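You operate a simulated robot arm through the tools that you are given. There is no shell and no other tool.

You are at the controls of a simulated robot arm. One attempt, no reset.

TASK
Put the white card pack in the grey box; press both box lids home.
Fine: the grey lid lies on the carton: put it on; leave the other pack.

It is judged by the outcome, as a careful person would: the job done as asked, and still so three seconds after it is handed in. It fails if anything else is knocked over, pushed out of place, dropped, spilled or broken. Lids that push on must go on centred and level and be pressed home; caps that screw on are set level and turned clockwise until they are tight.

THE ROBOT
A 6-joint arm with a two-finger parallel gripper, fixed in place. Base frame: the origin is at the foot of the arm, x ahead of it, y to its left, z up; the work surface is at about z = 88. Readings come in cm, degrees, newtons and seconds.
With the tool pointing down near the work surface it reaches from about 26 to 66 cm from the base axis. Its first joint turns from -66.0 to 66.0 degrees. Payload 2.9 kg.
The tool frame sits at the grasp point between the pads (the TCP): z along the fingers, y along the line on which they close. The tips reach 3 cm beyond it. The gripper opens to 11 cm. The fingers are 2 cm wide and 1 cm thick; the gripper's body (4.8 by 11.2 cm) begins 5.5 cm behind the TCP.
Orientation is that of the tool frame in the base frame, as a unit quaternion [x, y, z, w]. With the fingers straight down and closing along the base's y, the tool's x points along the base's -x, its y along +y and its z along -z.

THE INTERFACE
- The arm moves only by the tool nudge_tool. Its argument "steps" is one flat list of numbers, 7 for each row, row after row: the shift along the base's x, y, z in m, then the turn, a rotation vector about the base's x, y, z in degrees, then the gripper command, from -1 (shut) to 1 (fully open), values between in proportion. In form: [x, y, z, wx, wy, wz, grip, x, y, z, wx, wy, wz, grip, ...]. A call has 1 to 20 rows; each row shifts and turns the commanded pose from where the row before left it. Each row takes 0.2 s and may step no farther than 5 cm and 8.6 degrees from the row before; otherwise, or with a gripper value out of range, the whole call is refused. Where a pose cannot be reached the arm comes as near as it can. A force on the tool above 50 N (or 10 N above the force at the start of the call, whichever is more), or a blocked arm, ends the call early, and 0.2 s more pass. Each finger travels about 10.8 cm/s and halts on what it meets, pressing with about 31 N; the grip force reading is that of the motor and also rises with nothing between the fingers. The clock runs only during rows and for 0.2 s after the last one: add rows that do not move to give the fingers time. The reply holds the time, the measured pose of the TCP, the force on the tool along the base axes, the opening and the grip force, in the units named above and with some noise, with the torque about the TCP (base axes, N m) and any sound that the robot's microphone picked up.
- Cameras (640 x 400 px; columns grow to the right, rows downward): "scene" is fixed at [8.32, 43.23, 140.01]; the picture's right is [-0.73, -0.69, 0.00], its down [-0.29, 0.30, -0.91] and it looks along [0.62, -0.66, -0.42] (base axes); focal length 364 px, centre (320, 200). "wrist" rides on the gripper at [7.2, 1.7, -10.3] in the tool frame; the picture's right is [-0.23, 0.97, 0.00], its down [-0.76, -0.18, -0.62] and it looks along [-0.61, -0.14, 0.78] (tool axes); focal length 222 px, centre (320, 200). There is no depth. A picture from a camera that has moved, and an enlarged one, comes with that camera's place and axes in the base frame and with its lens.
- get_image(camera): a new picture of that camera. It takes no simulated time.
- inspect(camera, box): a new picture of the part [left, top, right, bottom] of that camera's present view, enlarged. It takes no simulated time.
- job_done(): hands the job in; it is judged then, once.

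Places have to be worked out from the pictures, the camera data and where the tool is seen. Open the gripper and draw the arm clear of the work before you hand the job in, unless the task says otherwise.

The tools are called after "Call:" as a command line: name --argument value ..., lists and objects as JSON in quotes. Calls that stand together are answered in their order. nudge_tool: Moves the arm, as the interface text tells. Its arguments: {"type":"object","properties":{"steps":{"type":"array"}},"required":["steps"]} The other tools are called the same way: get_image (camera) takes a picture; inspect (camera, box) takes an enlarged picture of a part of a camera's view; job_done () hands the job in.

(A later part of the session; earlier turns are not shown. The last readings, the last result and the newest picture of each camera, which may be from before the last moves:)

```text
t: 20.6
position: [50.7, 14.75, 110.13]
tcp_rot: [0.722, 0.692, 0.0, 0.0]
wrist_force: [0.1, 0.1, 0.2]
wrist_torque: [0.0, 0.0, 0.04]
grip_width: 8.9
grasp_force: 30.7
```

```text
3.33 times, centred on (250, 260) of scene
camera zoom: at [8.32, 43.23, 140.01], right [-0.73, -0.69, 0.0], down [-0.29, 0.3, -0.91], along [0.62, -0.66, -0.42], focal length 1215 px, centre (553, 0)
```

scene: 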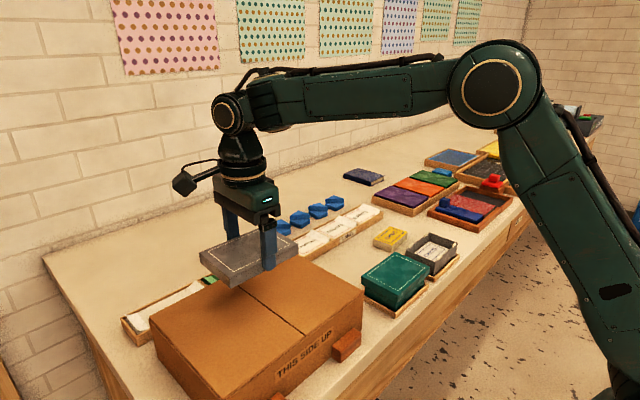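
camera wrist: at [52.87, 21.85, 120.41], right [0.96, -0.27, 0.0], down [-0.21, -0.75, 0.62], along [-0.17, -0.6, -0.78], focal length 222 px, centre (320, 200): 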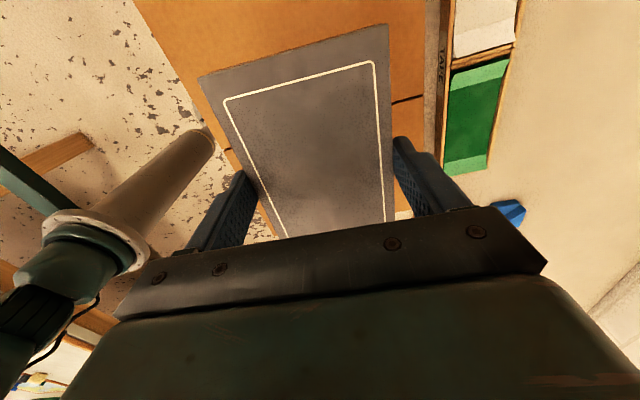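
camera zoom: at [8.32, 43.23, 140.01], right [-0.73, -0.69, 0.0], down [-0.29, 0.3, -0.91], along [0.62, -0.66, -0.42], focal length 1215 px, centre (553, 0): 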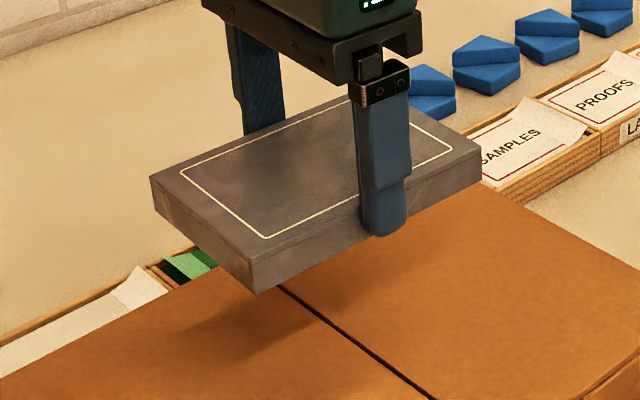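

The lid's centre is within 0.1 cm of the tool axis. I'll carry it to above the grey box while turning it back square, staying high.

Call:
nudge_tool --steps '[-0.008575, -0.037425, 0, 0, 0, 0.2083, 0.3, -0.008575, -0.037425, 0, 0, 0, 0.2083, 0.3, -0.008575, -0.037425, 0, 0, 0, 0.2083, 0.3, -0.008575, -0.037425, 0, 0, 0, 0.2083, 0.3, -0.008575, -0.037425, 0, 0, 0, 0.2083, 0.3, -0.008575, -0.037425, 0, 0, 0, 0.2083, 0.3, -0.008575, -0.037425, 0, 0, 0, 0.2083, 0.3, -0.008575, -0.037425, 0, 0, 0, 0.2083, 0.3, -0.008575, -0.037425, 0, 0, 0, 0.2083, 0.3, -0.008575, -0.037425, 0, 0, 0, 0.2083, 0.3, -0.008575, -0.037425, 0, 0, 0, 0.2083, 0.3, -0.008575, -0.037425, 0, 0, 0, 0.2083, 0.3, 0, 0, -0.03, 0, 0, 0, 0.3, 0, 0, -0.03, 0, 0, 0, 0.3, 0, 0, 0, 0, 0, 0, 0.3, 0, 0, 0, 0, 0, 0, 0.3]'

Call:
get_image --camera "wrist"

Call:
get_image --camera "scene"

```text
t: 24.0
position: [40.52, -30.53, 103.91]
tcp_rot: [0.707, 0.708, 0.0, 0.0]
wrist_force: [-0.2, -0.2, -0.8]
wrist_torque: [0.0, 0.01, 0.03]
grip_width: 8.91
grasp_force: 31.1
```

```text
taken
camera wrist: at [42.33, -23.2, 114.28], right [0.97, -0.23, 0.0], down [-0.18, -0.76, 0.62], along [-0.14, -0.61, -0.78], focal length 222 px, centre (320, 200)
```

wrist: 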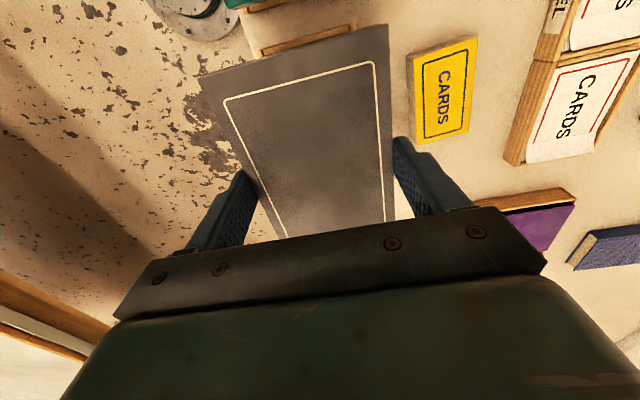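

```text
taken
```

scene: 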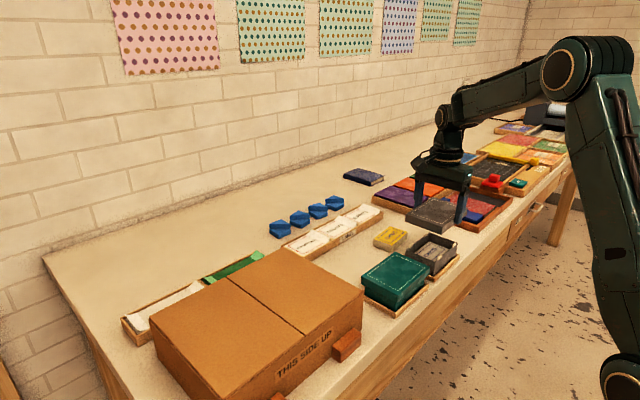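

I'll zoom the scene on the held lid and the box together to compare their corner lines.

Call:
inspect --camera "scene" --box '[395, 185, 475, 290]'

Call:
inspect --camera "wrist" --box '[190, 0, 420, 120]'

```text
3.81 times, centred on (435, 238) of scene
camera zoom: at [8.32, 43.23, 140.01], right [-0.73, -0.69, 0.0], down [-0.29, 0.3, -0.91], along [0.62, -0.66, -0.42], focal length 1389 px, centre (-118, 57)
```

zoom: 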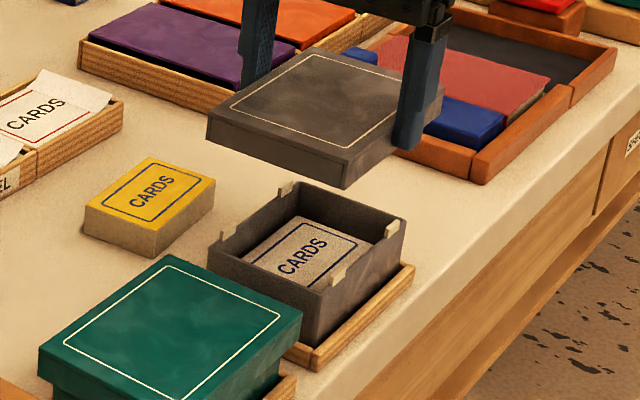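

```text
2.78 times, centred on (305, 60) of wrist
camera zoom: at [42.33, -23.2, 114.28], right [0.97, -0.23, 0.0], down [-0.18, -0.76, 0.62], along [-0.14, -0.61, -0.78], focal length 618 px, centre (362, 590)
```

zoom: 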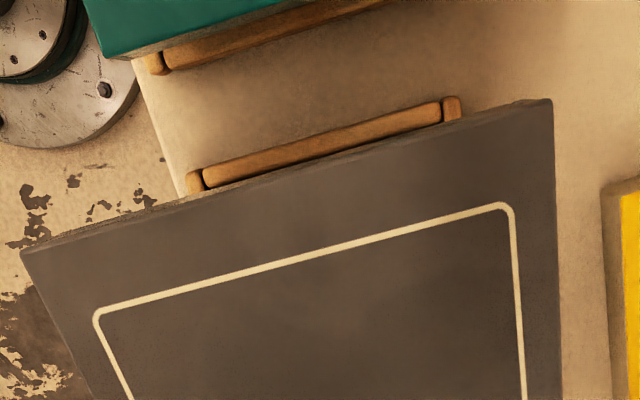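

The lid and box line up within about 0.1 cm in both views. I'll shift +0.05 cm in x, lower so the skirt is about 0.5 cm above the box rim, and check again up close.

Call:
nudge_tool --steps '[0.0005, 0, -0.025, 0, 0, 0, 0.3, 0, 0, -0.025, 0, 0, 0, 0.3, 0, 0, -0.0175, 0, 0, 0, 0.3, 0, 0, 0, 0, 0, 0, 0.3, 0, 0, 0, 0, 0, 0, 0.3]'

Call:
inspect --camera "scene" --box '[405, 205, 465, 275]'

Call:
inspect --camera "wrist" --box '[190, 0, 420, 120]'

```text
t: 25.2
position: [40.64, -30.29, 97.18]
tcp_rot: [0.707, 0.707, 0.0, 0.0]
wrist_force: [-0.7, -0.8, -1.2]
wrist_torque: [0.02, 0.03, 0.01]
grip_width: 8.88
grasp_force: 30.5
```

```text
5.71 times, centred on (435, 240) of scene
camera zoom: at [8.32, 43.23, 140.01], right [-0.73, -0.69, 0.0], down [-0.29, 0.3, -0.91], along [0.62, -0.66, -0.42], focal length 2083 px, centre (-337, -29)
```

zoom: 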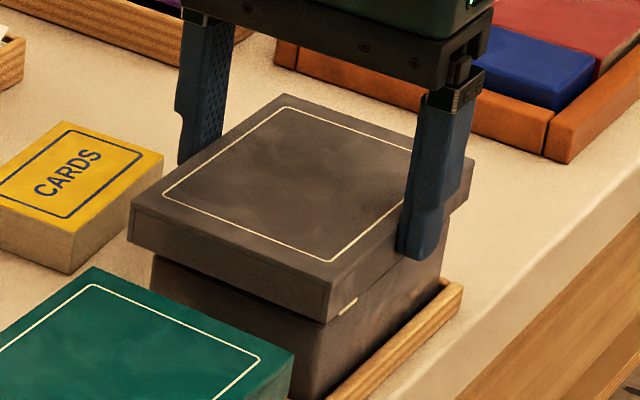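

```text
2.78 times, centred on (305, 60) of wrist
camera zoom: at [42.49, -23.03, 107.46], right [0.97, -0.23, 0.0], down [-0.18, -0.76, 0.62], along [-0.14, -0.61, -0.78], focal length 618 px, centre (362, 590)
```

zoom: 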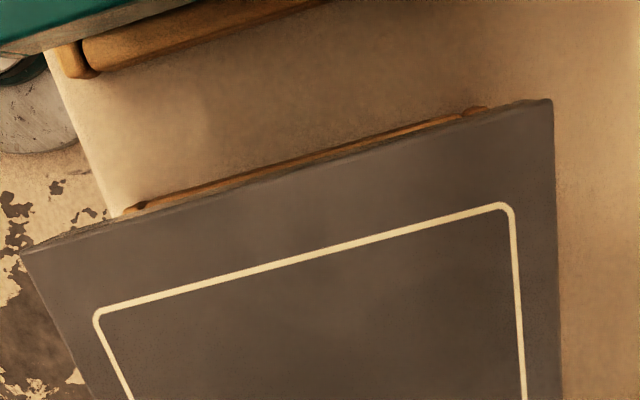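

The lid appears shifted about 0.2 cm toward +y compared with the previous pose, and the reading also moved. I'll hold still for a moment and re-read, to separate real drift from noise.

Call:
nudge_tool --steps '[0, 0, 0, 0, 0, 0, 0.3]'

Call:
inspect --camera "scene" --box '[405, 205, 465, 275]'

Call:
inspect --camera "wrist" --box '[220, 10, 400, 80]'

```text
t: 25.6
position: [40.8, -30.19, 97.3]
tcp_rot: [0.707, 0.707, -0.001, 0.0]
wrist_force: [0.4, -0.1, -0.4]
wrist_torque: [0.0, 0.02, -0.01]
grip_width: 8.89
grasp_force: 30.3
```

```text
5.71 times, centred on (435, 240) of scene
camera zoom: at [8.32, 43.23, 140.01], right [-0.73, -0.69, 0.0], down [-0.29, 0.3, -0.91], along [0.62, -0.66, -0.42], focal length 2083 px, centre (-337, -29)
```

zoom: 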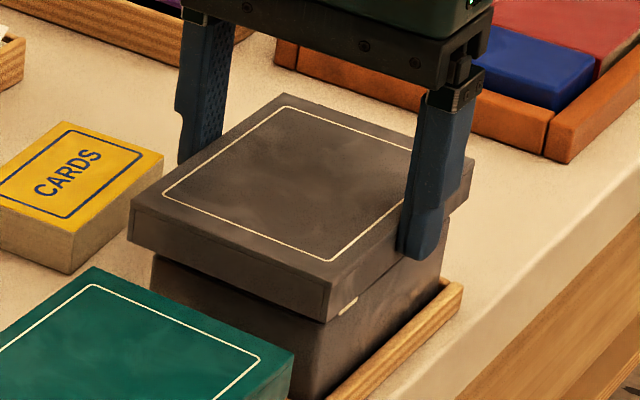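

```text
3.56 times, centred on (310, 45) of wrist
camera zoom: at [42.49, -23.03, 107.48], right [0.97, -0.23, 0.0], down [-0.18, -0.76, 0.62], along [-0.14, -0.61, -0.78], focal length 790 px, centre (356, 751)
```

zoom: 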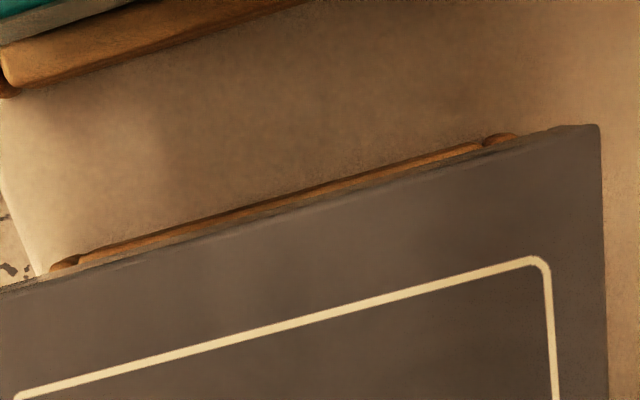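

The camera-pose report stays steady while the position reading is noisy, so I'll use the camera pose as the true position. On that basis the lid centre is at about (40.78, -30.32) and the box centre at about (40.67, -30.55), so I'll correct by (-0.1, -0.23) cm.

Call:
nudge_tool --steps '[-0.001, -0.0023, 0, 0, 0, 0, 0.3, 0, 0, 0, 0, 0, 0, 0.3]'

Call:
inspect --camera "wrist" --box '[190, 0, 420, 120]'

Call:
inspect --camera "scene" --box '[405, 205, 465, 275]'

```text
t: 26.2
position: [40.5, -30.56, 97.18]
tcp_rot: [0.706, 0.708, 0.0, 0.0]
wrist_force: [-0.8, 1.3, -0.7]
wrist_torque: [0.0, -0.01, -0.02]
grip_width: 8.89
grasp_force: 31.4
```

```text
2.78 times, centred on (305, 60) of wrist
camera zoom: at [42.35, -23.3, 107.47], right [0.97, -0.23, 0.0], down [-0.18, -0.76, 0.62], along [-0.14, -0.61, -0.78], focal length 618 px, centre (362, 590)
```

zoom: 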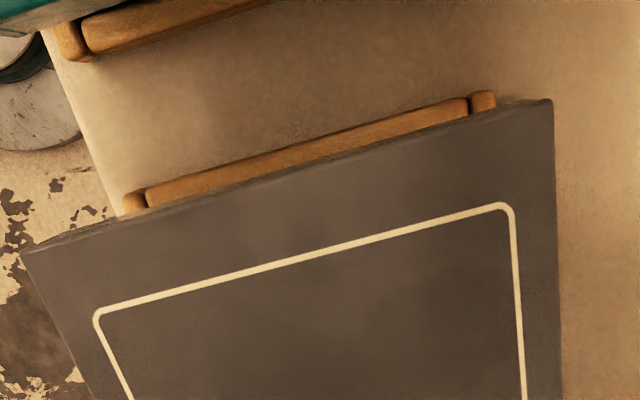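

```text
5.71 times, centred on (435, 240) of scene
camera zoom: at [8.32, 43.23, 140.01], right [-0.73, -0.69, 0.0], down [-0.29, 0.3, -0.91], along [0.62, -0.66, -0.42], focal length 2083 px, centre (-337, -29)
```

zoom: 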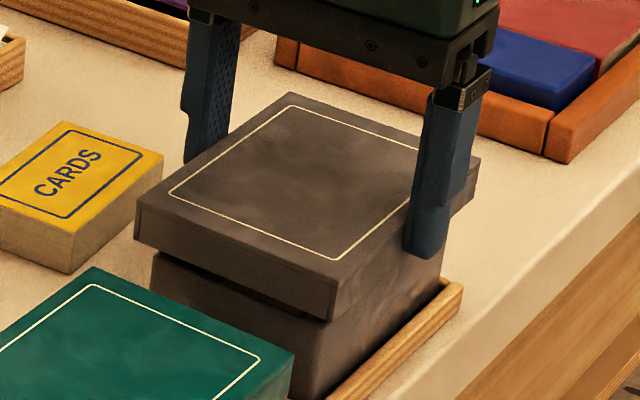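

The lid is now centred over the box within about 0.05 cm in both views. I'll lower in small increments and watch the force for contact.

Call:
nudge_tool --steps '[0, 0, -0.003, 0, 0, 0, 0.3, 0, 0, -0.003, 0, 0, 0, 0.3, 0, 0, 0, 0, 0, 0, 0.3]'

Call:
inspect --camera "wrist" --box '[190, 0, 420, 120]'

Call:
inspect --camera "scene" --box '[405, 205, 465, 275]'

```text
t: 27.0
position: [40.42, -30.65, 96.6]
tcp_rot: [0.706, 0.708, 0.0, 0.0]
wrist_force: [0.3, 0.2, -0.7]
wrist_torque: [-0.02, 0.02, -0.03]
grip_width: 8.88
grasp_force: 30.6
```

```text
2.78 times, centred on (305, 60) of wrist
camera zoom: at [42.31, -23.37, 106.9], right [0.97, -0.23, 0.0], down [-0.18, -0.76, 0.62], along [-0.14, -0.61, -0.78], focal length 618 px, centre (362, 590)
```

zoom: 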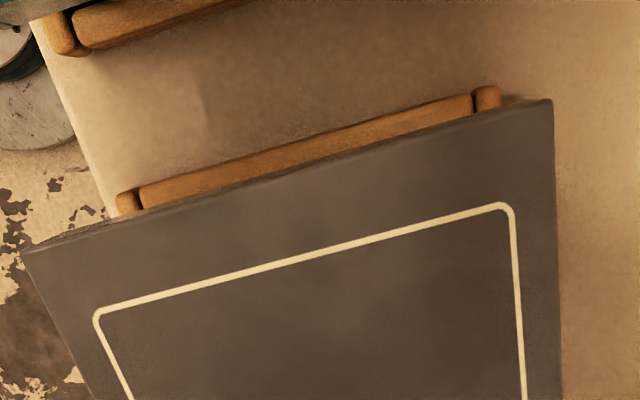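

```text
5.71 times, centred on (435, 240) of scene
camera zoom: at [8.32, 43.23, 140.01], right [-0.73, -0.69, 0.0], down [-0.29, 0.3, -0.91], along [0.62, -0.66, -0.42], focal length 2083 px, centre (-337, -29)
```

zoom: 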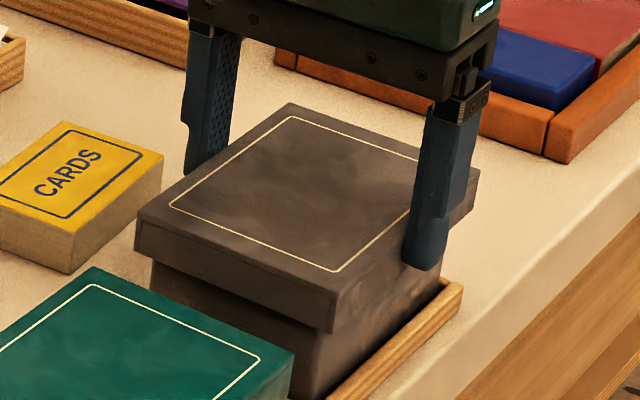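

No contact yet, but the arm drifted to lid centre about (40.60, -30.66). I'll correct (+0.07, +0.1) before going lower.

Call:
nudge_tool --steps '[0.0007, 0.001, 0, 0, 0, 0, 0.3, 0, 0, 0, 0, 0, 0, 0.3]'

Call:
inspect --camera "wrist" --box '[190, 0, 420, 120]'

```text
t: 27.6
position: [40.66, -30.57, 96.51]
tcp_rot: [0.706, 0.708, 0.0, 0.0]
wrist_force: [0.7, -0.2, -0.7]
wrist_torque: [-0.02, 0.0, 0.01]
grip_width: 8.88
grasp_force: 30.9
```

```text
2.78 times, centred on (305, 60) of wrist
camera zoom: at [42.38, -23.26, 106.88], right [0.97, -0.23, 0.0], down [-0.18, -0.76, 0.62], along [-0.14, -0.61, -0.78], focal length 618 px, centre (362, 590)
```

zoom: 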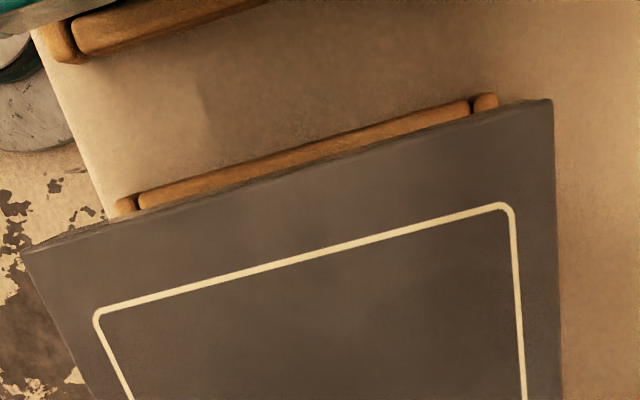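

The camera pose is now right on target. I'll lower 0.3 cm and check force and drift.

Call:
nudge_tool --steps '[0, 0, -0.0015, 0, 0, 0, 0.3, 0, 0, -0.0015, 0, 0, 0, 0.3, 0, 0, 0, 0, 0, 0, 0.3]'

Call:
inspect --camera "wrist" --box '[190, 0, 420, 120]'

Call:
inspect --camera "scene" --box '[405, 205, 465, 275]'

```text
t: 28.4
position: [40.52, -30.49, 96.33]
tcp_rot: [0.706, 0.708, 0.0, 0.0]
wrist_force: [-0.6, 0.6, 0.4]
wrist_torque: [0.01, 0.0, -0.01]
grip_width: 8.91
grasp_force: 30.6
```

```text
2.78 times, centred on (305, 60) of wrist
camera zoom: at [42.35, -23.27, 106.6], right [0.97, -0.23, 0.0], down [-0.18, -0.76, 0.62], along [-0.14, -0.61, -0.78], focal length 618 px, centre (362, 590)
```

zoom: 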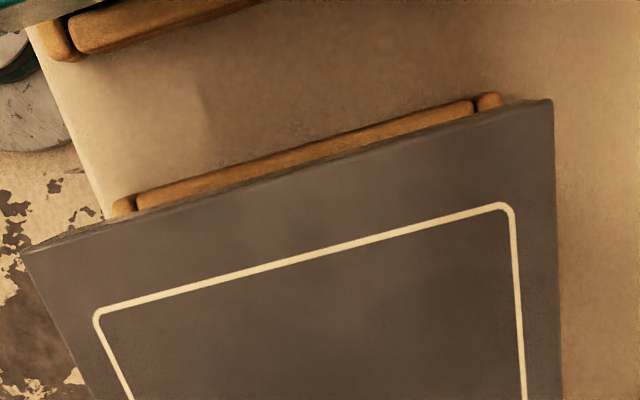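

```text
5.71 times, centred on (435, 240) of scene
camera zoom: at [8.32, 43.23, 140.01], right [-0.73, -0.69, 0.0], down [-0.29, 0.3, -0.91], along [0.62, -0.66, -0.42], focal length 2083 px, centre (-337, -29)
```

zoom: 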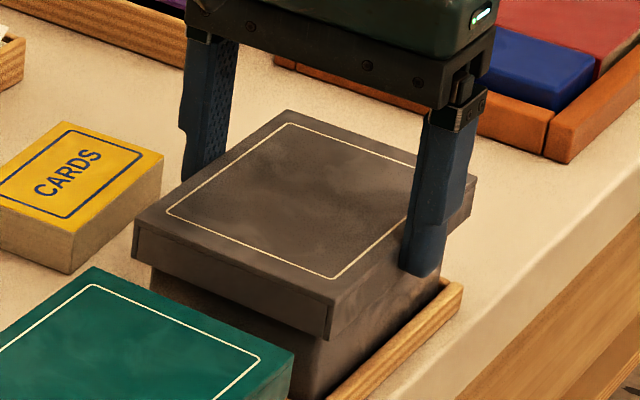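

Still no contact, with the skirt about at rim height and the centring holding. I'll continue down 0.3 cm.

Call:
nudge_tool --steps '[0.0003, 0, -0.0015, 0, 0, 0, 0.3, 0, 0, -0.0015, 0, 0, 0, 0.3, 0, 0, 0, 0, 0, 0, 0.3]'

Call:
inspect --camera "wrist" --box '[190, 0, 420, 120]'

Call:
inspect --camera "scene" --box '[405, 205, 465, 275]'

```text
t: 29.2
position: [40.47, -30.46, 95.86]
tcp_rot: [0.706, 0.708, 0.001, 0.0]
wrist_force: [0.8, 0.2, -0.1]
wrist_torque: [0.0, -0.04, -0.01]
grip_width: 8.89
grasp_force: 31.0
```

```text
2.78 times, centred on (305, 60) of wrist
camera zoom: at [42.41, -23.31, 106.29], right [0.97, -0.23, 0.0], down [-0.18, -0.76, 0.62], along [-0.14, -0.61, -0.78], focal length 618 px, centre (362, 590)
```

zoom: 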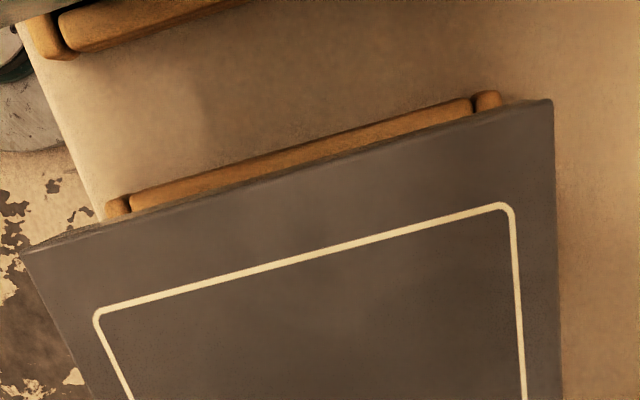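

```text
5.71 times, centred on (435, 240) of scene
camera zoom: at [8.32, 43.23, 140.01], right [-0.73, -0.69, 0.0], down [-0.29, 0.3, -0.91], along [0.62, -0.66, -0.42], focal length 2083 px, centre (-337, -29)
```

zoom: 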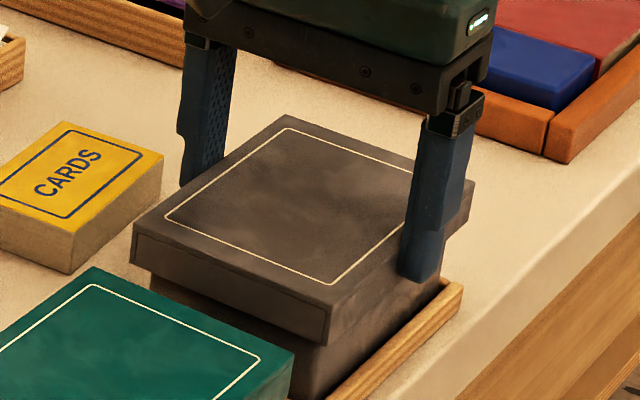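

There's still no force at lid-bottom z≈92.45. I'll go down another 0.3 cm with a tiny centring correction.

Call:
nudge_tool --steps '[-0.0002, 0.0004, -0.0015, 0, 0, 0, 0.3, 0, 0, -0.0015, 0, 0, 0, 0.3, 0, 0, 0, 0, 0, 0, 0.3]'

Call:
inspect --camera "wrist" --box '[190, 0, 420, 120]'

Call:
inspect --camera "scene" --box '[405, 205, 465, 275]'

```text
t: 30.0
position: [40.46, -30.54, 95.8]
tcp_rot: [0.706, 0.708, 0.0, 0.001]
wrist_force: [-0.2, 1.0, 0.0]
wrist_torque: [-0.02, 0.02, 0.02]
grip_width: 8.92
grasp_force: 31.6
```

```text
2.78 times, centred on (305, 60) of wrist
camera zoom: at [42.38, -23.29, 106.02], right [0.97, -0.23, 0.0], down [-0.18, -0.76, 0.62], along [-0.14, -0.61, -0.78], focal length 618 px, centre (362, 590)
```

zoom: 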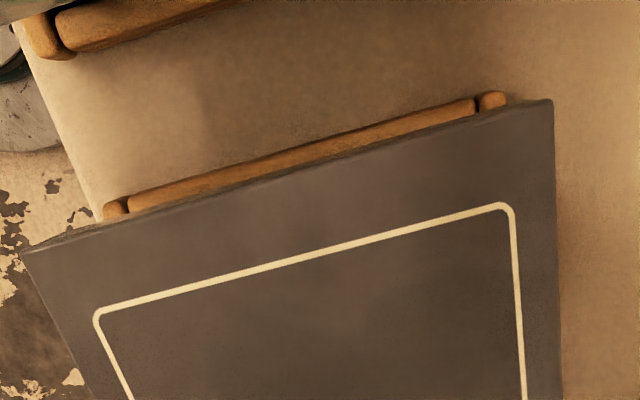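

```text
5.71 times, centred on (435, 240) of scene
camera zoom: at [8.32, 43.23, 140.01], right [-0.73, -0.69, 0.0], down [-0.29, 0.3, -0.91], along [0.62, -0.66, -0.42], focal length 2083 px, centre (-337, -29)
```

zoom: 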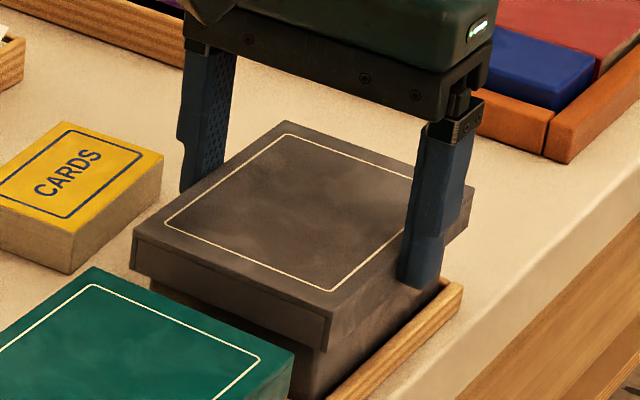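

The skirt is now about 0.5 cm below the rim with no resistance, so it has gone over the box. I'll continue down 0.3 cm to find the tabs.

Call:
nudge_tool --steps '[0, 0, -0.0015, 0, 0, 0, 0.3, 0, 0, -0.0015, 0, 0, 0, 0.3, 0, 0, 0, 0, 0, 0, 0.3]'

Call:
inspect --camera "wrist" --box '[190, 0, 420, 120]'

Call:
inspect --camera "scene" --box '[405, 205, 465, 275]'

```text
t: 30.8
position: [40.66, -30.51, 95.34]
tcp_rot: [0.707, 0.708, 0.0, 0.0]
wrist_force: [0.8, -0.6, -0.1]
wrist_torque: [0.0, 0.01, 0.0]
grip_width: 8.92
grasp_force: 30.8
```

```text
2.78 times, centred on (305, 60) of wrist
camera zoom: at [42.41, -23.19, 105.65], right [0.97, -0.23, 0.0], down [-0.18, -0.76, 0.62], along [-0.14, -0.61, -0.78], focal length 618 px, centre (362, 590)
```

zoom: 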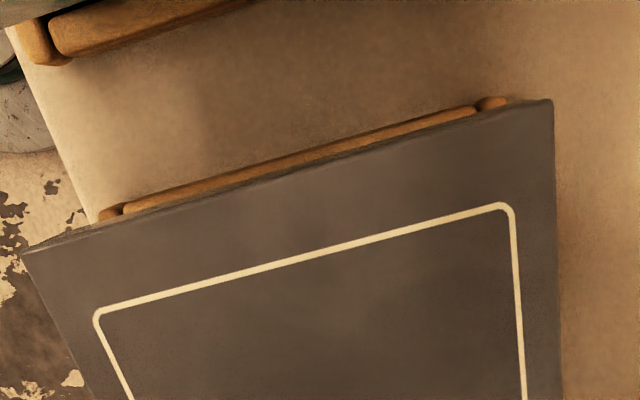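

```text
5.71 times, centred on (435, 240) of scene
camera zoom: at [8.32, 43.23, 140.01], right [-0.73, -0.69, 0.0], down [-0.29, 0.3, -0.91], along [0.62, -0.66, -0.42], focal length 2083 px, centre (-337, -29)
```

zoom: 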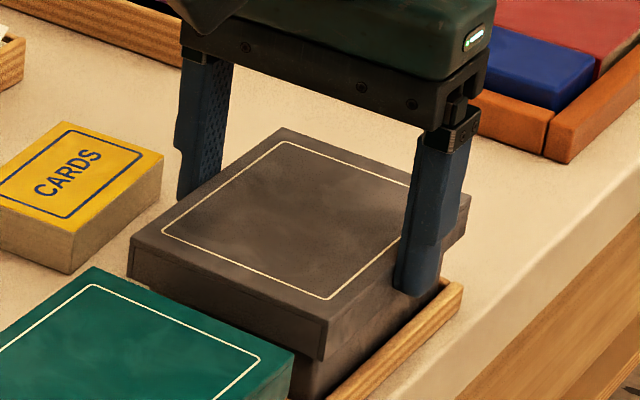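

Still free of contact, with the lid top at about 93.6. I'll correct y slightly and continue down 0.2 cm.

Call:
nudge_tool --steps '[0, -0.0006, -0.001, 0, 0, 0, 0.3, 0, 0, -0.001, 0, 0, 0, 0.3, 0, 0, 0, 0, 0, 0, 0.3]'

Call:
inspect --camera "wrist" --box '[190, 0, 420, 120]'

Call:
inspect --camera "scene" --box '[405, 205, 465, 275]'

```text
t: 31.6
position: [40.56, -30.49, 95.06]
tcp_rot: [0.707, 0.708, 0.0, 0.001]
wrist_force: [0.4, 0.2, -0.8]
wrist_torque: [-0.04, 0.01, 0.03]
grip_width: 8.89
grasp_force: 31.0
```

```text
2.78 times, centred on (305, 60) of wrist
camera zoom: at [42.38, -23.31, 105.4], right [0.97, -0.23, 0.0], down [-0.18, -0.76, 0.62], along [-0.14, -0.61, -0.78], focal length 618 px, centre (362, 590)
```

zoom: 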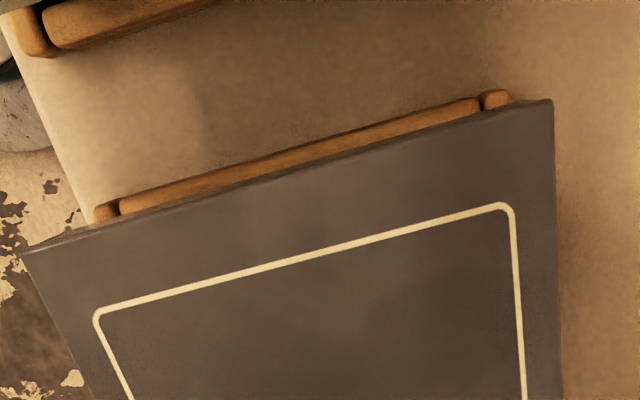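

```text
5.71 times, centred on (435, 240) of scene
camera zoom: at [8.32, 43.23, 140.01], right [-0.73, -0.69, 0.0], down [-0.29, 0.3, -0.91], along [0.62, -0.66, -0.42], focal length 2083 px, centre (-337, -29)
```

zoom: 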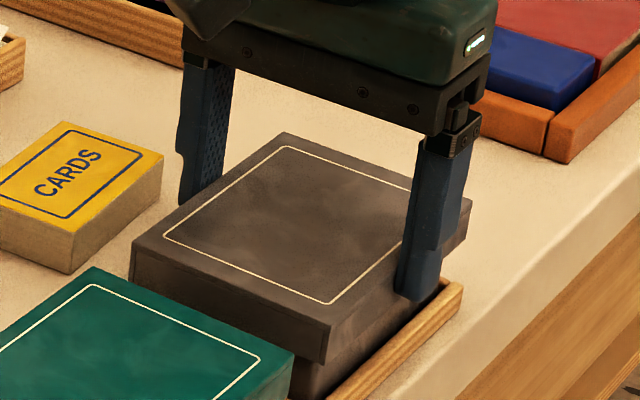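

The skirt is about 1.1 cm down over the box with no force, and it's still centred. I'll continue another 0.2 cm and watch for first contact.

Call:
nudge_tool --steps '[0, 0.0003, -0.001, 0, 0, 0, 0.3, 0, 0, -0.001, 0, 0, 0, 0.3, 0, 0, 0, 0, 0, 0, 0.3]'

Call:
inspect --camera "wrist" --box '[190, 0, 420, 120]'

Call:
inspect --camera "scene" --box '[405, 205, 465, 275]'

```text
t: 32.4
position: [40.56, -30.56, 94.96]
tcp_rot: [0.706, 0.708, 0.0, -0.001]
wrist_force: [-1.2, -1.0, -0.8]
wrist_torque: [0.05, 0.01, 0.0]
grip_width: 8.89
grasp_force: 30.7
```

```text
2.78 times, centred on (305, 60) of wrist
camera zoom: at [42.41, -23.28, 105.24], right [0.97, -0.23, 0.0], down [-0.18, -0.76, 0.62], along [-0.14, -0.61, -0.78], focal length 618 px, centre (362, 590)
```

zoom: 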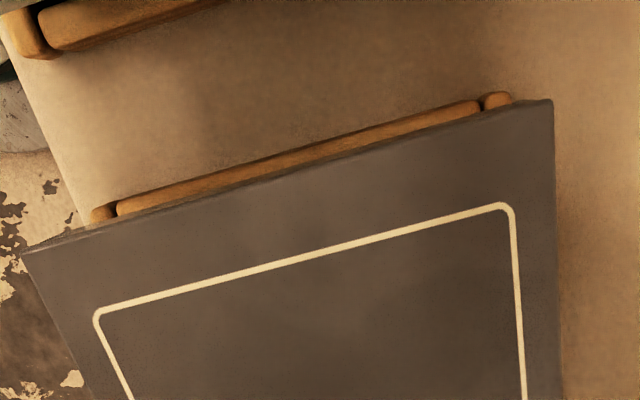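

```text
5.71 times, centred on (435, 240) of scene
camera zoom: at [8.32, 43.23, 140.01], right [-0.73, -0.69, 0.0], down [-0.29, 0.3, -0.91], along [0.62, -0.66, -0.42], focal length 2083 px, centre (-337, -29)
```

zoom: 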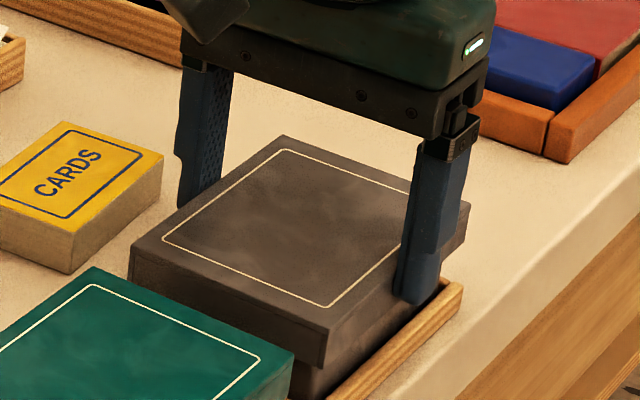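

Still only noise-level force, with the lid top at about 93.2. I'll take another 0.2 cm.

Call:
nudge_tool --steps '[-0.0002, 0, -0.001, 0, 0, 0, 0.3, 0, 0, -0.001, 0, 0, 0, 0.3, 0, 0, 0, 0, 0, 0, 0.3]'

Call:
inspect --camera "wrist" --box '[190, 0, 420, 120]'

Call:
inspect --camera "scene" --box '[405, 205, 465, 275]'

```text
t: 33.2
position: [40.5, -30.58, 94.89]
tcp_rot: [0.706, 0.708, 0.001, 0.001]
wrist_force: [-0.1, 2.3, 5.2]
wrist_torque: [0.05, -0.01, -0.02]
grip_width: 8.89
grasp_force: 30.5
```

```text
2.78 times, centred on (305, 60) of wrist
camera zoom: at [42.36, -23.28, 105.12], right [0.97, -0.23, 0.0], down [-0.18, -0.76, 0.62], along [-0.14, -0.61, -0.78], focal length 618 px, centre (362, 590)
```

zoom: 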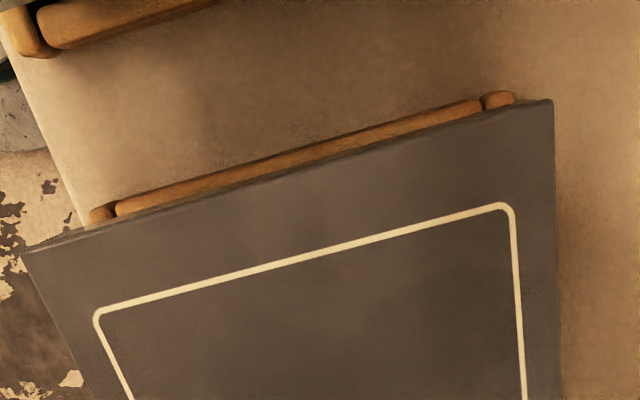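

```text
5.71 times, centred on (435, 240) of scene
camera zoom: at [8.31, 43.24, 140.0], right [-0.73, -0.69, 0.0], down [-0.29, 0.3, -0.91], along [0.62, -0.66, -0.42], focal length 2083 px, centre (-337, -29)
```

zoom: 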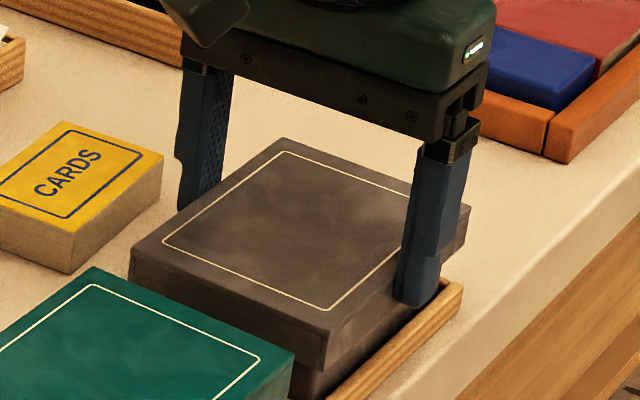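

First contact: +5 N with the lid top at about 93.1, level and centred. While I still hold it square I'll push down in small steps to see how it moves.

Call:
nudge_tool --steps '[0, 0, -0.001, 0, 0, 0, 0.3, 0, 0, -0.001, 0, 0, 0, 0.3, 0, 0, 0, 0, 0, 0, 0.3]'

Call:
inspect --camera "wrist" --box '[190, 0, 420, 120]'

Call:
inspect --camera "scene" --box '[405, 205, 465, 275]'

```text
t: 34.0
position: [40.51, -30.58, 94.65]
tcp_rot: [0.706, 0.708, 0.0, 0.001]
wrist_force: [-3.1, 4.9, 26.4]
wrist_torque: [0.45, 0.28, 0.01]
grip_width: 8.88
grasp_force: 31.2
```

```text
2.78 times, centred on (305, 60) of wrist
camera zoom: at [42.38, -23.28, 105.0], right [0.97, -0.23, 0.0], down [-0.18, -0.76, 0.62], along [-0.14, -0.61, -0.78], focal length 618 px, centre (362, 590)
```

zoom: 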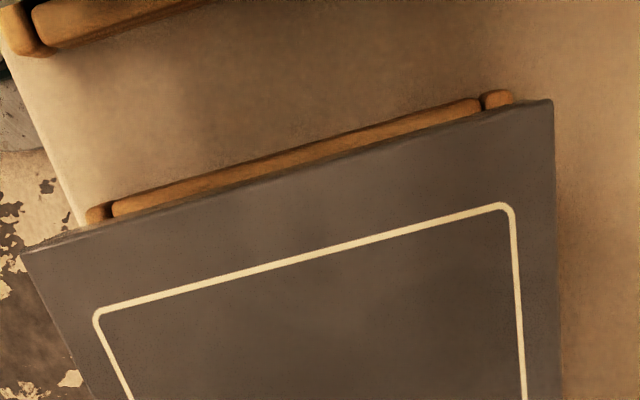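

```text
5.71 times, centred on (435, 240) of scene
camera zoom: at [8.28, 43.27, 140.0], right [-0.73, -0.69, 0.0], down [-0.29, 0.3, -0.91], along [0.62, -0.66, -0.42], focal length 2083 px, centre (-337, -29)
```

zoom: 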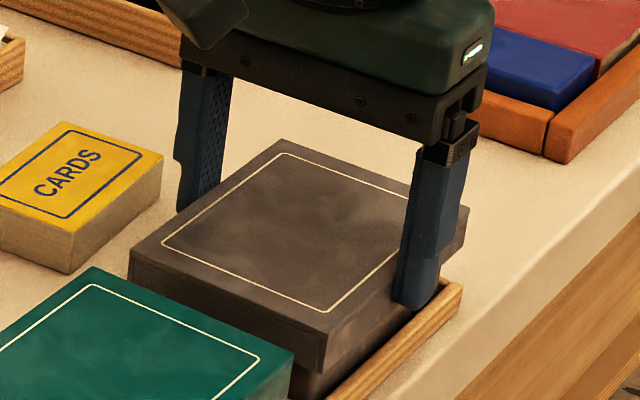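

The lid went down about 0.12 cm at 26 N without slipping or tilting. I'll press further in fine steps.

Call:
nudge_tool --steps '[0, 0, -0.001, 0, 0, 0, 0.3, 0, 0, -0.0005, 0, 0, 0, 0.3, 0, 0, 0, 0, 0, 0, 0.3]'

Call:
inspect --camera "wrist" --box '[190, 0, 420, 120]'

Call:
inspect --camera "scene" --box '[405, 205, 465, 275]'

```text
t: 34.8
position: [40.63, -30.51, 94.66]
tcp_rot: [0.706, 0.708, 0.0, 0.004]
wrist_force: [-1.2, 2.3, 32.5]
wrist_torque: [0.1, 0.05, -0.01]
grip_width: 8.92
grasp_force: 31.3
```

```text
2.78 times, centred on (305, 60) of wrist
camera zoom: at [42.36, -23.28, 104.91], right [0.97, -0.23, 0.01], down [-0.18, -0.76, 0.62], along [-0.14, -0.61, -0.78], focal length 618 px, centre (362, 590)
```

zoom: 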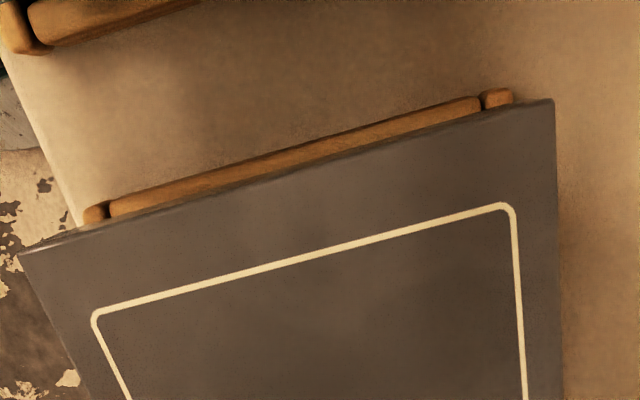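

```text
5.71 times, centred on (435, 240) of scene
camera zoom: at [8.28, 43.27, 140.0], right [-0.73, -0.69, 0.0], down [-0.29, 0.3, -0.91], along [0.62, -0.66, -0.42], focal length 2083 px, centre (-337, -29)
```

zoom: 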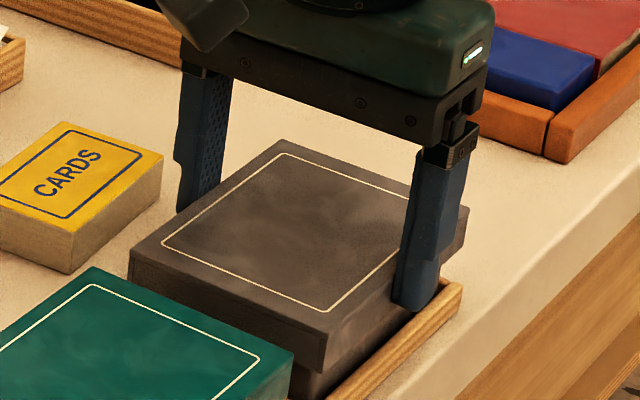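

The grip has started to slip at about 32 N and the lid isn't moving further this way. I'll unload, open the fingers, and rise so I can press from above with closed fingers.

Call:
nudge_tool --steps '[0, 0, 0.0015, 0, 0, 0, 0.3, 0, 0, 0, 0, 0, 0, 0.65, 0, 0, 0, 0, 0, 0, 1, 0, 0, 0, 0, 0, 0, 1, 0, 0, 0.02, 0, 0, 0, 1, 0, 0, 0.04, 0, 0, 0, 1, 0, 0, 0.03, 0, 0, 0, 1, 0, 0, 0, 0, 0, 0, 1]'

Call:
get_image --camera "wrist"

Call:
inspect --camera "scene" --box '[405, 205, 465, 275]'

```text
t: 36.6
position: [40.51, -30.47, 103.61]
tcp_rot: [0.707, 0.708, -0.001, 0.0]
wrist_force: [-0.2, 0.2, -0.1]
wrist_torque: [0.03, -0.05, 0.01]
grip_width: 10.98
grasp_force: 0.0
```

```text
taken
camera wrist: at [42.37, -23.29, 113.87], right [0.97, -0.23, 0.0], down [-0.18, -0.76, 0.62], along [-0.14, -0.61, -0.78], focal length 222 px, centre (320, 200)
```

wrist: 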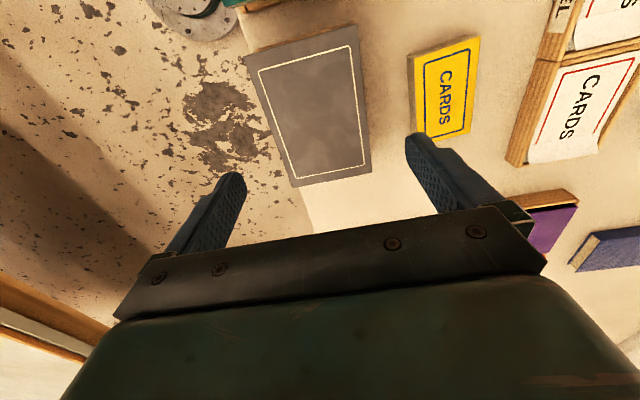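

```text
5.71 times, centred on (435, 240) of scene
camera zoom: at [8.32, 43.23, 140.01], right [-0.73, -0.69, 0.0], down [-0.29, 0.3, -0.91], along [0.62, -0.66, -0.42], focal length 2083 px, centre (-337, -29)
```

zoom: 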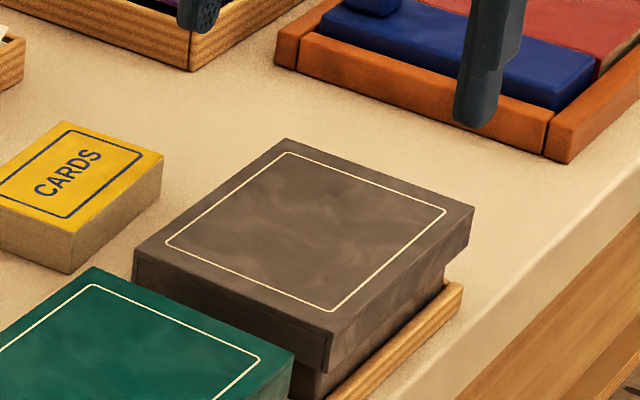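

The lid sits on the box. I'll zoom to check its height, level and centring.

Call:
inspect --camera "wrist" --box '[230, 10, 390, 200]'

Call:
inspect --camera "scene" --box '[415, 235, 465, 285]'

```text
2.11 times, centred on (310, 105) of wrist
camera zoom: at [42.37, -23.29, 113.87], right [0.97, -0.23, 0.0], down [-0.18, -0.76, 0.62], along [-0.14, -0.61, -0.78], focal length 468 px, centre (341, 400)
```

zoom: 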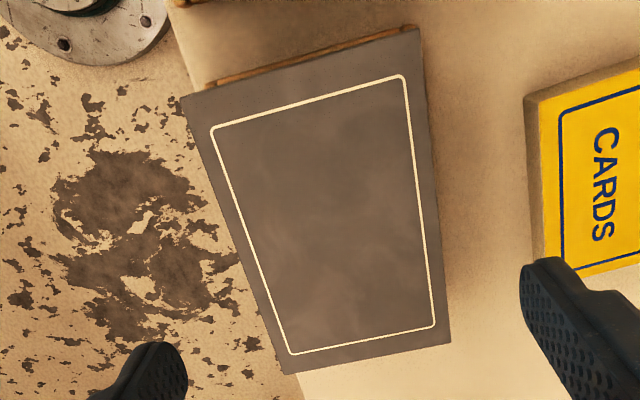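

```text
8.00 times, centred on (440, 260) of scene
camera zoom: at [8.32, 43.23, 140.01], right [-0.73, -0.69, 0.0], down [-0.29, 0.3, -0.91], along [0.62, -0.66, -0.42], focal length 2916 px, centre (-640, -280)
```

zoom: 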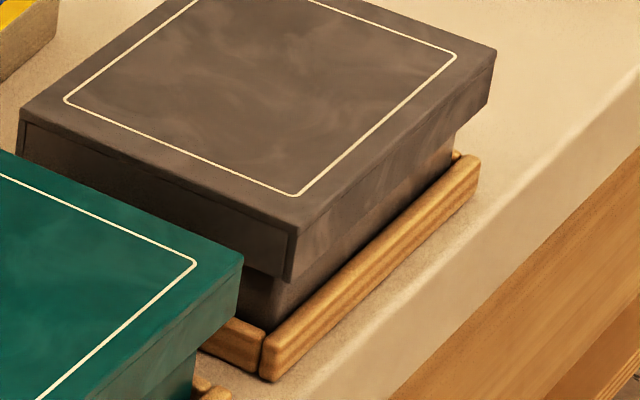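

The lid is centred within about 0.1 cm and square, with its top at about z=93.0. I'll close the fingers and come down above the lid centre to press.

Call:
nudge_tool --steps '[0, 0, 0, 0, 0, 0, -1, -0.0005, -0.0005, -0.01, 0, 0, 0, -1, 0, 0, -0.025, 0, 0, 0, -1, 0, 0, -0.02, 0, 0, 0, -1, 0, 0, -0.015, 0, 0, 0, -1, 0, 0, 0, 0, 0, 0, -1]'

Call:
get_image --camera "wrist"

Call:
inspect --camera "scene" --box '[405, 205, 465, 275]'

```text
t: 38.0
position: [40.32, -30.52, 96.58]
tcp_rot: [0.706, 0.708, 0.0, 0.0]
wrist_force: [0.8, 0.2, 0.0]
wrist_torque: [0.02, 0.03, -0.02]
grip_width: 0.01
grasp_force: 30.8
```

```text
taken
camera wrist: at [42.22, -23.3, 106.87], right [0.97, -0.23, 0.0], down [-0.18, -0.76, 0.62], along [-0.14, -0.61, -0.78], focal length 222 px, centre (320, 200)
```

wrist: 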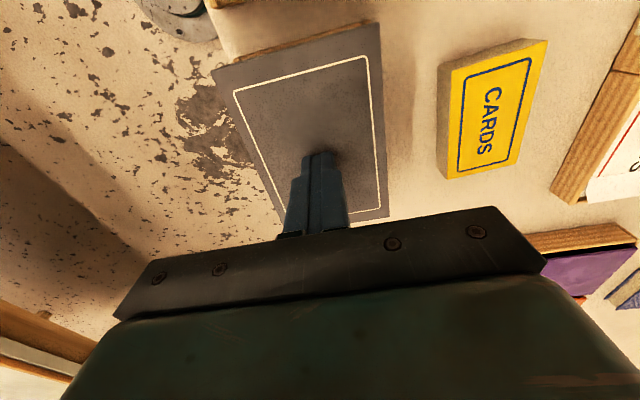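

```text
5.71 times, centred on (435, 240) of scene
camera zoom: at [8.32, 43.23, 140.01], right [-0.73, -0.69, 0.0], down [-0.29, 0.3, -0.91], along [0.62, -0.66, -0.42], focal length 2083 px, centre (-337, -29)
```

zoom: 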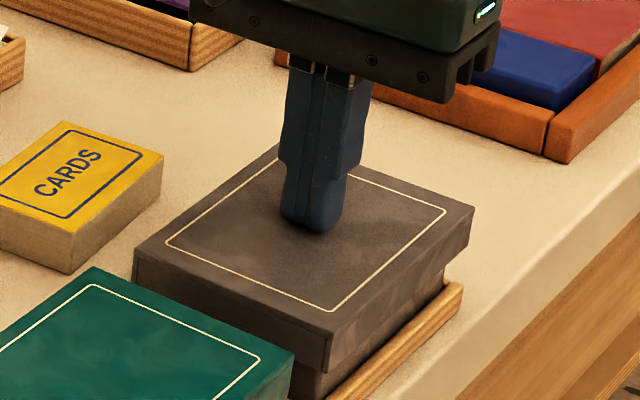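

The closed fingertips are above the lid's centre. I'll go down to contact and press, with the 50 N stop as protection.

Call:
nudge_tool --steps '[0.0005, 0, -0.004, 0, 0, 0, -1, 0, 0, -0.002, 0, 0, 0, -1, 0, 0, -0.001, 0, 0, 0, -1, 0, 0, -0.0005, 0, 0, 0, -1, 0, 0, 0, 0, 0, 0, -1]'

Call:
get_image --camera "wrist"

Call:
inspect --camera "scene" --box '[405, 205, 465, 275]'

```text
t: 39.2
position: [40.54, -30.5, 96.29]
tcp_rot: [0.707, 0.707, 0.0, 0.002]
wrist_force: [-12.5, 4.0, 43.2]
wrist_torque: [0.19, 0.41, 0.01]
grip_width: 0.0
grasp_force: 31.6
```

```text
taken
camera wrist: at [42.33, -23.27, 106.51], right [0.97, -0.23, 0.01], down [-0.18, -0.76, 0.63], along [-0.14, -0.61, -0.78], focal length 222 px, centre (320, 200)
```

wrist: 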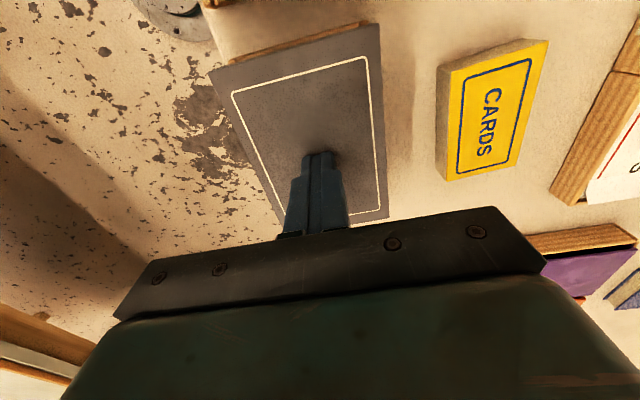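

```text
5.71 times, centred on (435, 240) of scene
camera zoom: at [8.23, 43.29, 139.99], right [-0.73, -0.69, 0.0], down [-0.29, 0.3, -0.91], along [0.62, -0.66, -0.42], focal length 2083 px, centre (-337, -29)
```

zoom: 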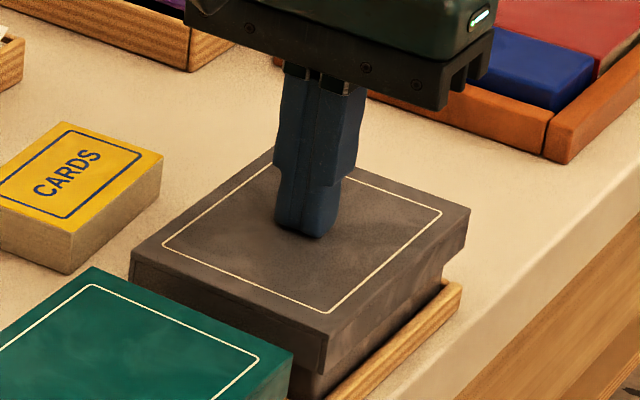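

I read 43 N down but also a 12 N side load, and the lid shifted slightly toward +x. I'll lift off and check the lid's state before pressing again.

Call:
nudge_tool --steps '[0, 0, 0.004, 0, 0, 0, -1, 0, 0, 0.03, 0, 0, 0, -1, 0, 0, 0.04, 0, 0, 0, -1, 0, 0, 0, 0, 0, 0, -1]'

Call:
inspect --camera "wrist" --box '[230, 10, 390, 200]'

Call:
inspect --camera "scene" --box '[405, 205, 465, 275]'

Call:
inspect --camera "scene" --box '[415, 235, 465, 285]'

```text
t: 40.2
position: [40.55, -30.46, 103.22]
tcp_rot: [0.706, 0.708, 0.0, 0.0]
wrist_force: [0.0, -1.0, -0.8]
wrist_torque: [-0.02, -0.01, 0.0]
grip_width: 0.0
grasp_force: 31.6
```

```text
2.11 times, centred on (310, 105) of wrist
camera zoom: at [42.36, -23.21, 113.41], right [0.97, -0.23, 0.0], down [-0.18, -0.76, 0.62], along [-0.14, -0.61, -0.78], focal length 468 px, centre (341, 400)
```

zoom: 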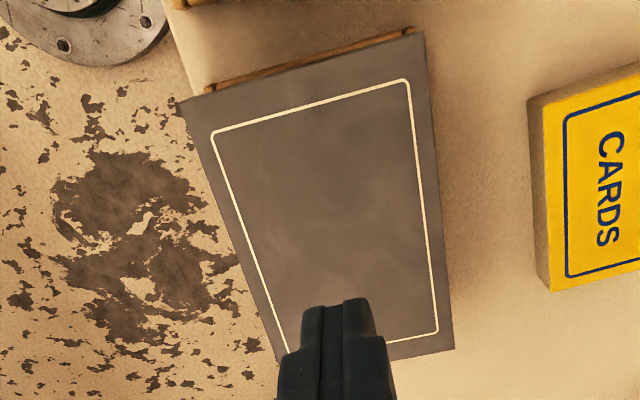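

```text
5.71 times, centred on (435, 240) of scene
camera zoom: at [8.32, 43.23, 140.01], right [-0.73, -0.69, 0.0], down [-0.29, 0.3, -0.91], along [0.62, -0.66, -0.42], focal length 2083 px, centre (-337, -29)
```

zoom: 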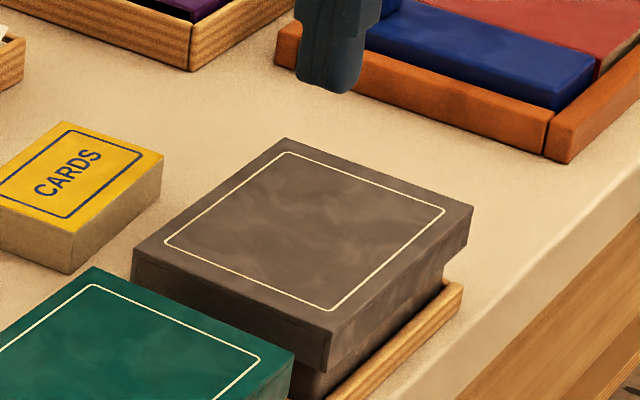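

```text
8.00 times, centred on (440, 260) of scene
camera zoom: at [8.32, 43.23, 140.01], right [-0.73, -0.69, 0.0], down [-0.29, 0.3, -0.91], along [0.62, -0.66, -0.42], focal length 2916 px, centre (-640, -280)
```

zoom: 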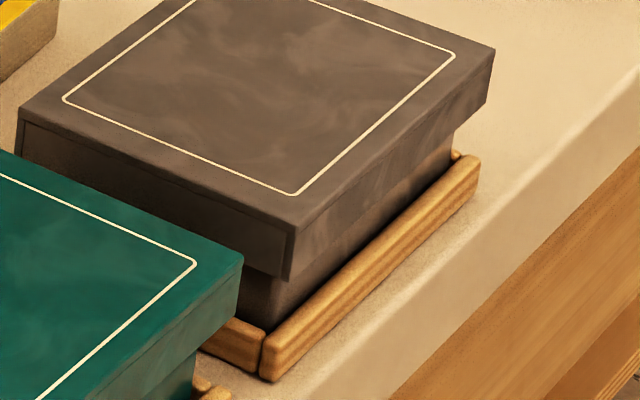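

The lid looks unchanged and level, with no lasting shift. I'll touch down lightly on it to read its exact top height, for comparison with the green lid.

Call:
nudge_tool --steps '[-0.0008, -0.001, -0.02, 0, 0, 0, -1, 0, 0, -0.03, 0, 0, 0, -1, 0, 0, -0.016, 0, 0, 0, -1, 0, 0, -0.003, 0, 0, 0, -1, 0, 0, -0.001, 0, 0, 0, -1, 0, 0, 0, 0, 0, 0, -1]'

Call:
inspect --camera "wrist" --box '[230, 10, 390, 200]'

```text
t: 41.6
position: [40.46, -30.78, 96.29]
tcp_rot: [0.707, 0.707, 0.0, 0.001]
wrist_force: [-5.9, 2.2, 19.7]
wrist_torque: [0.09, 0.24, -0.01]
grip_width: 0.0
grasp_force: 31.7
```

```text
2.11 times, centred on (310, 105) of wrist
camera zoom: at [42.25, -23.44, 106.58], right [0.97, -0.23, 0.0], down [-0.18, -0.76, 0.62], along [-0.14, -0.61, -0.78], focal length 468 px, centre (341, 400)
```

zoom: 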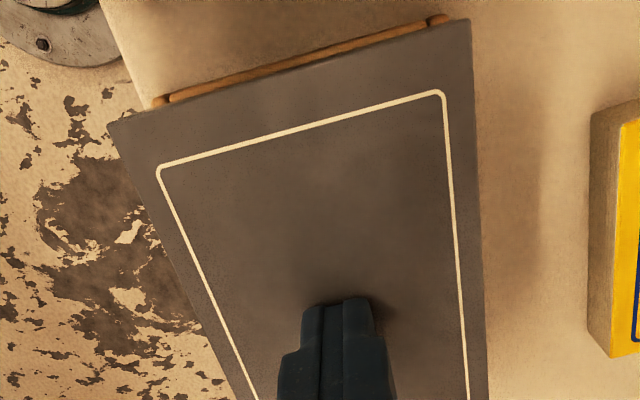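

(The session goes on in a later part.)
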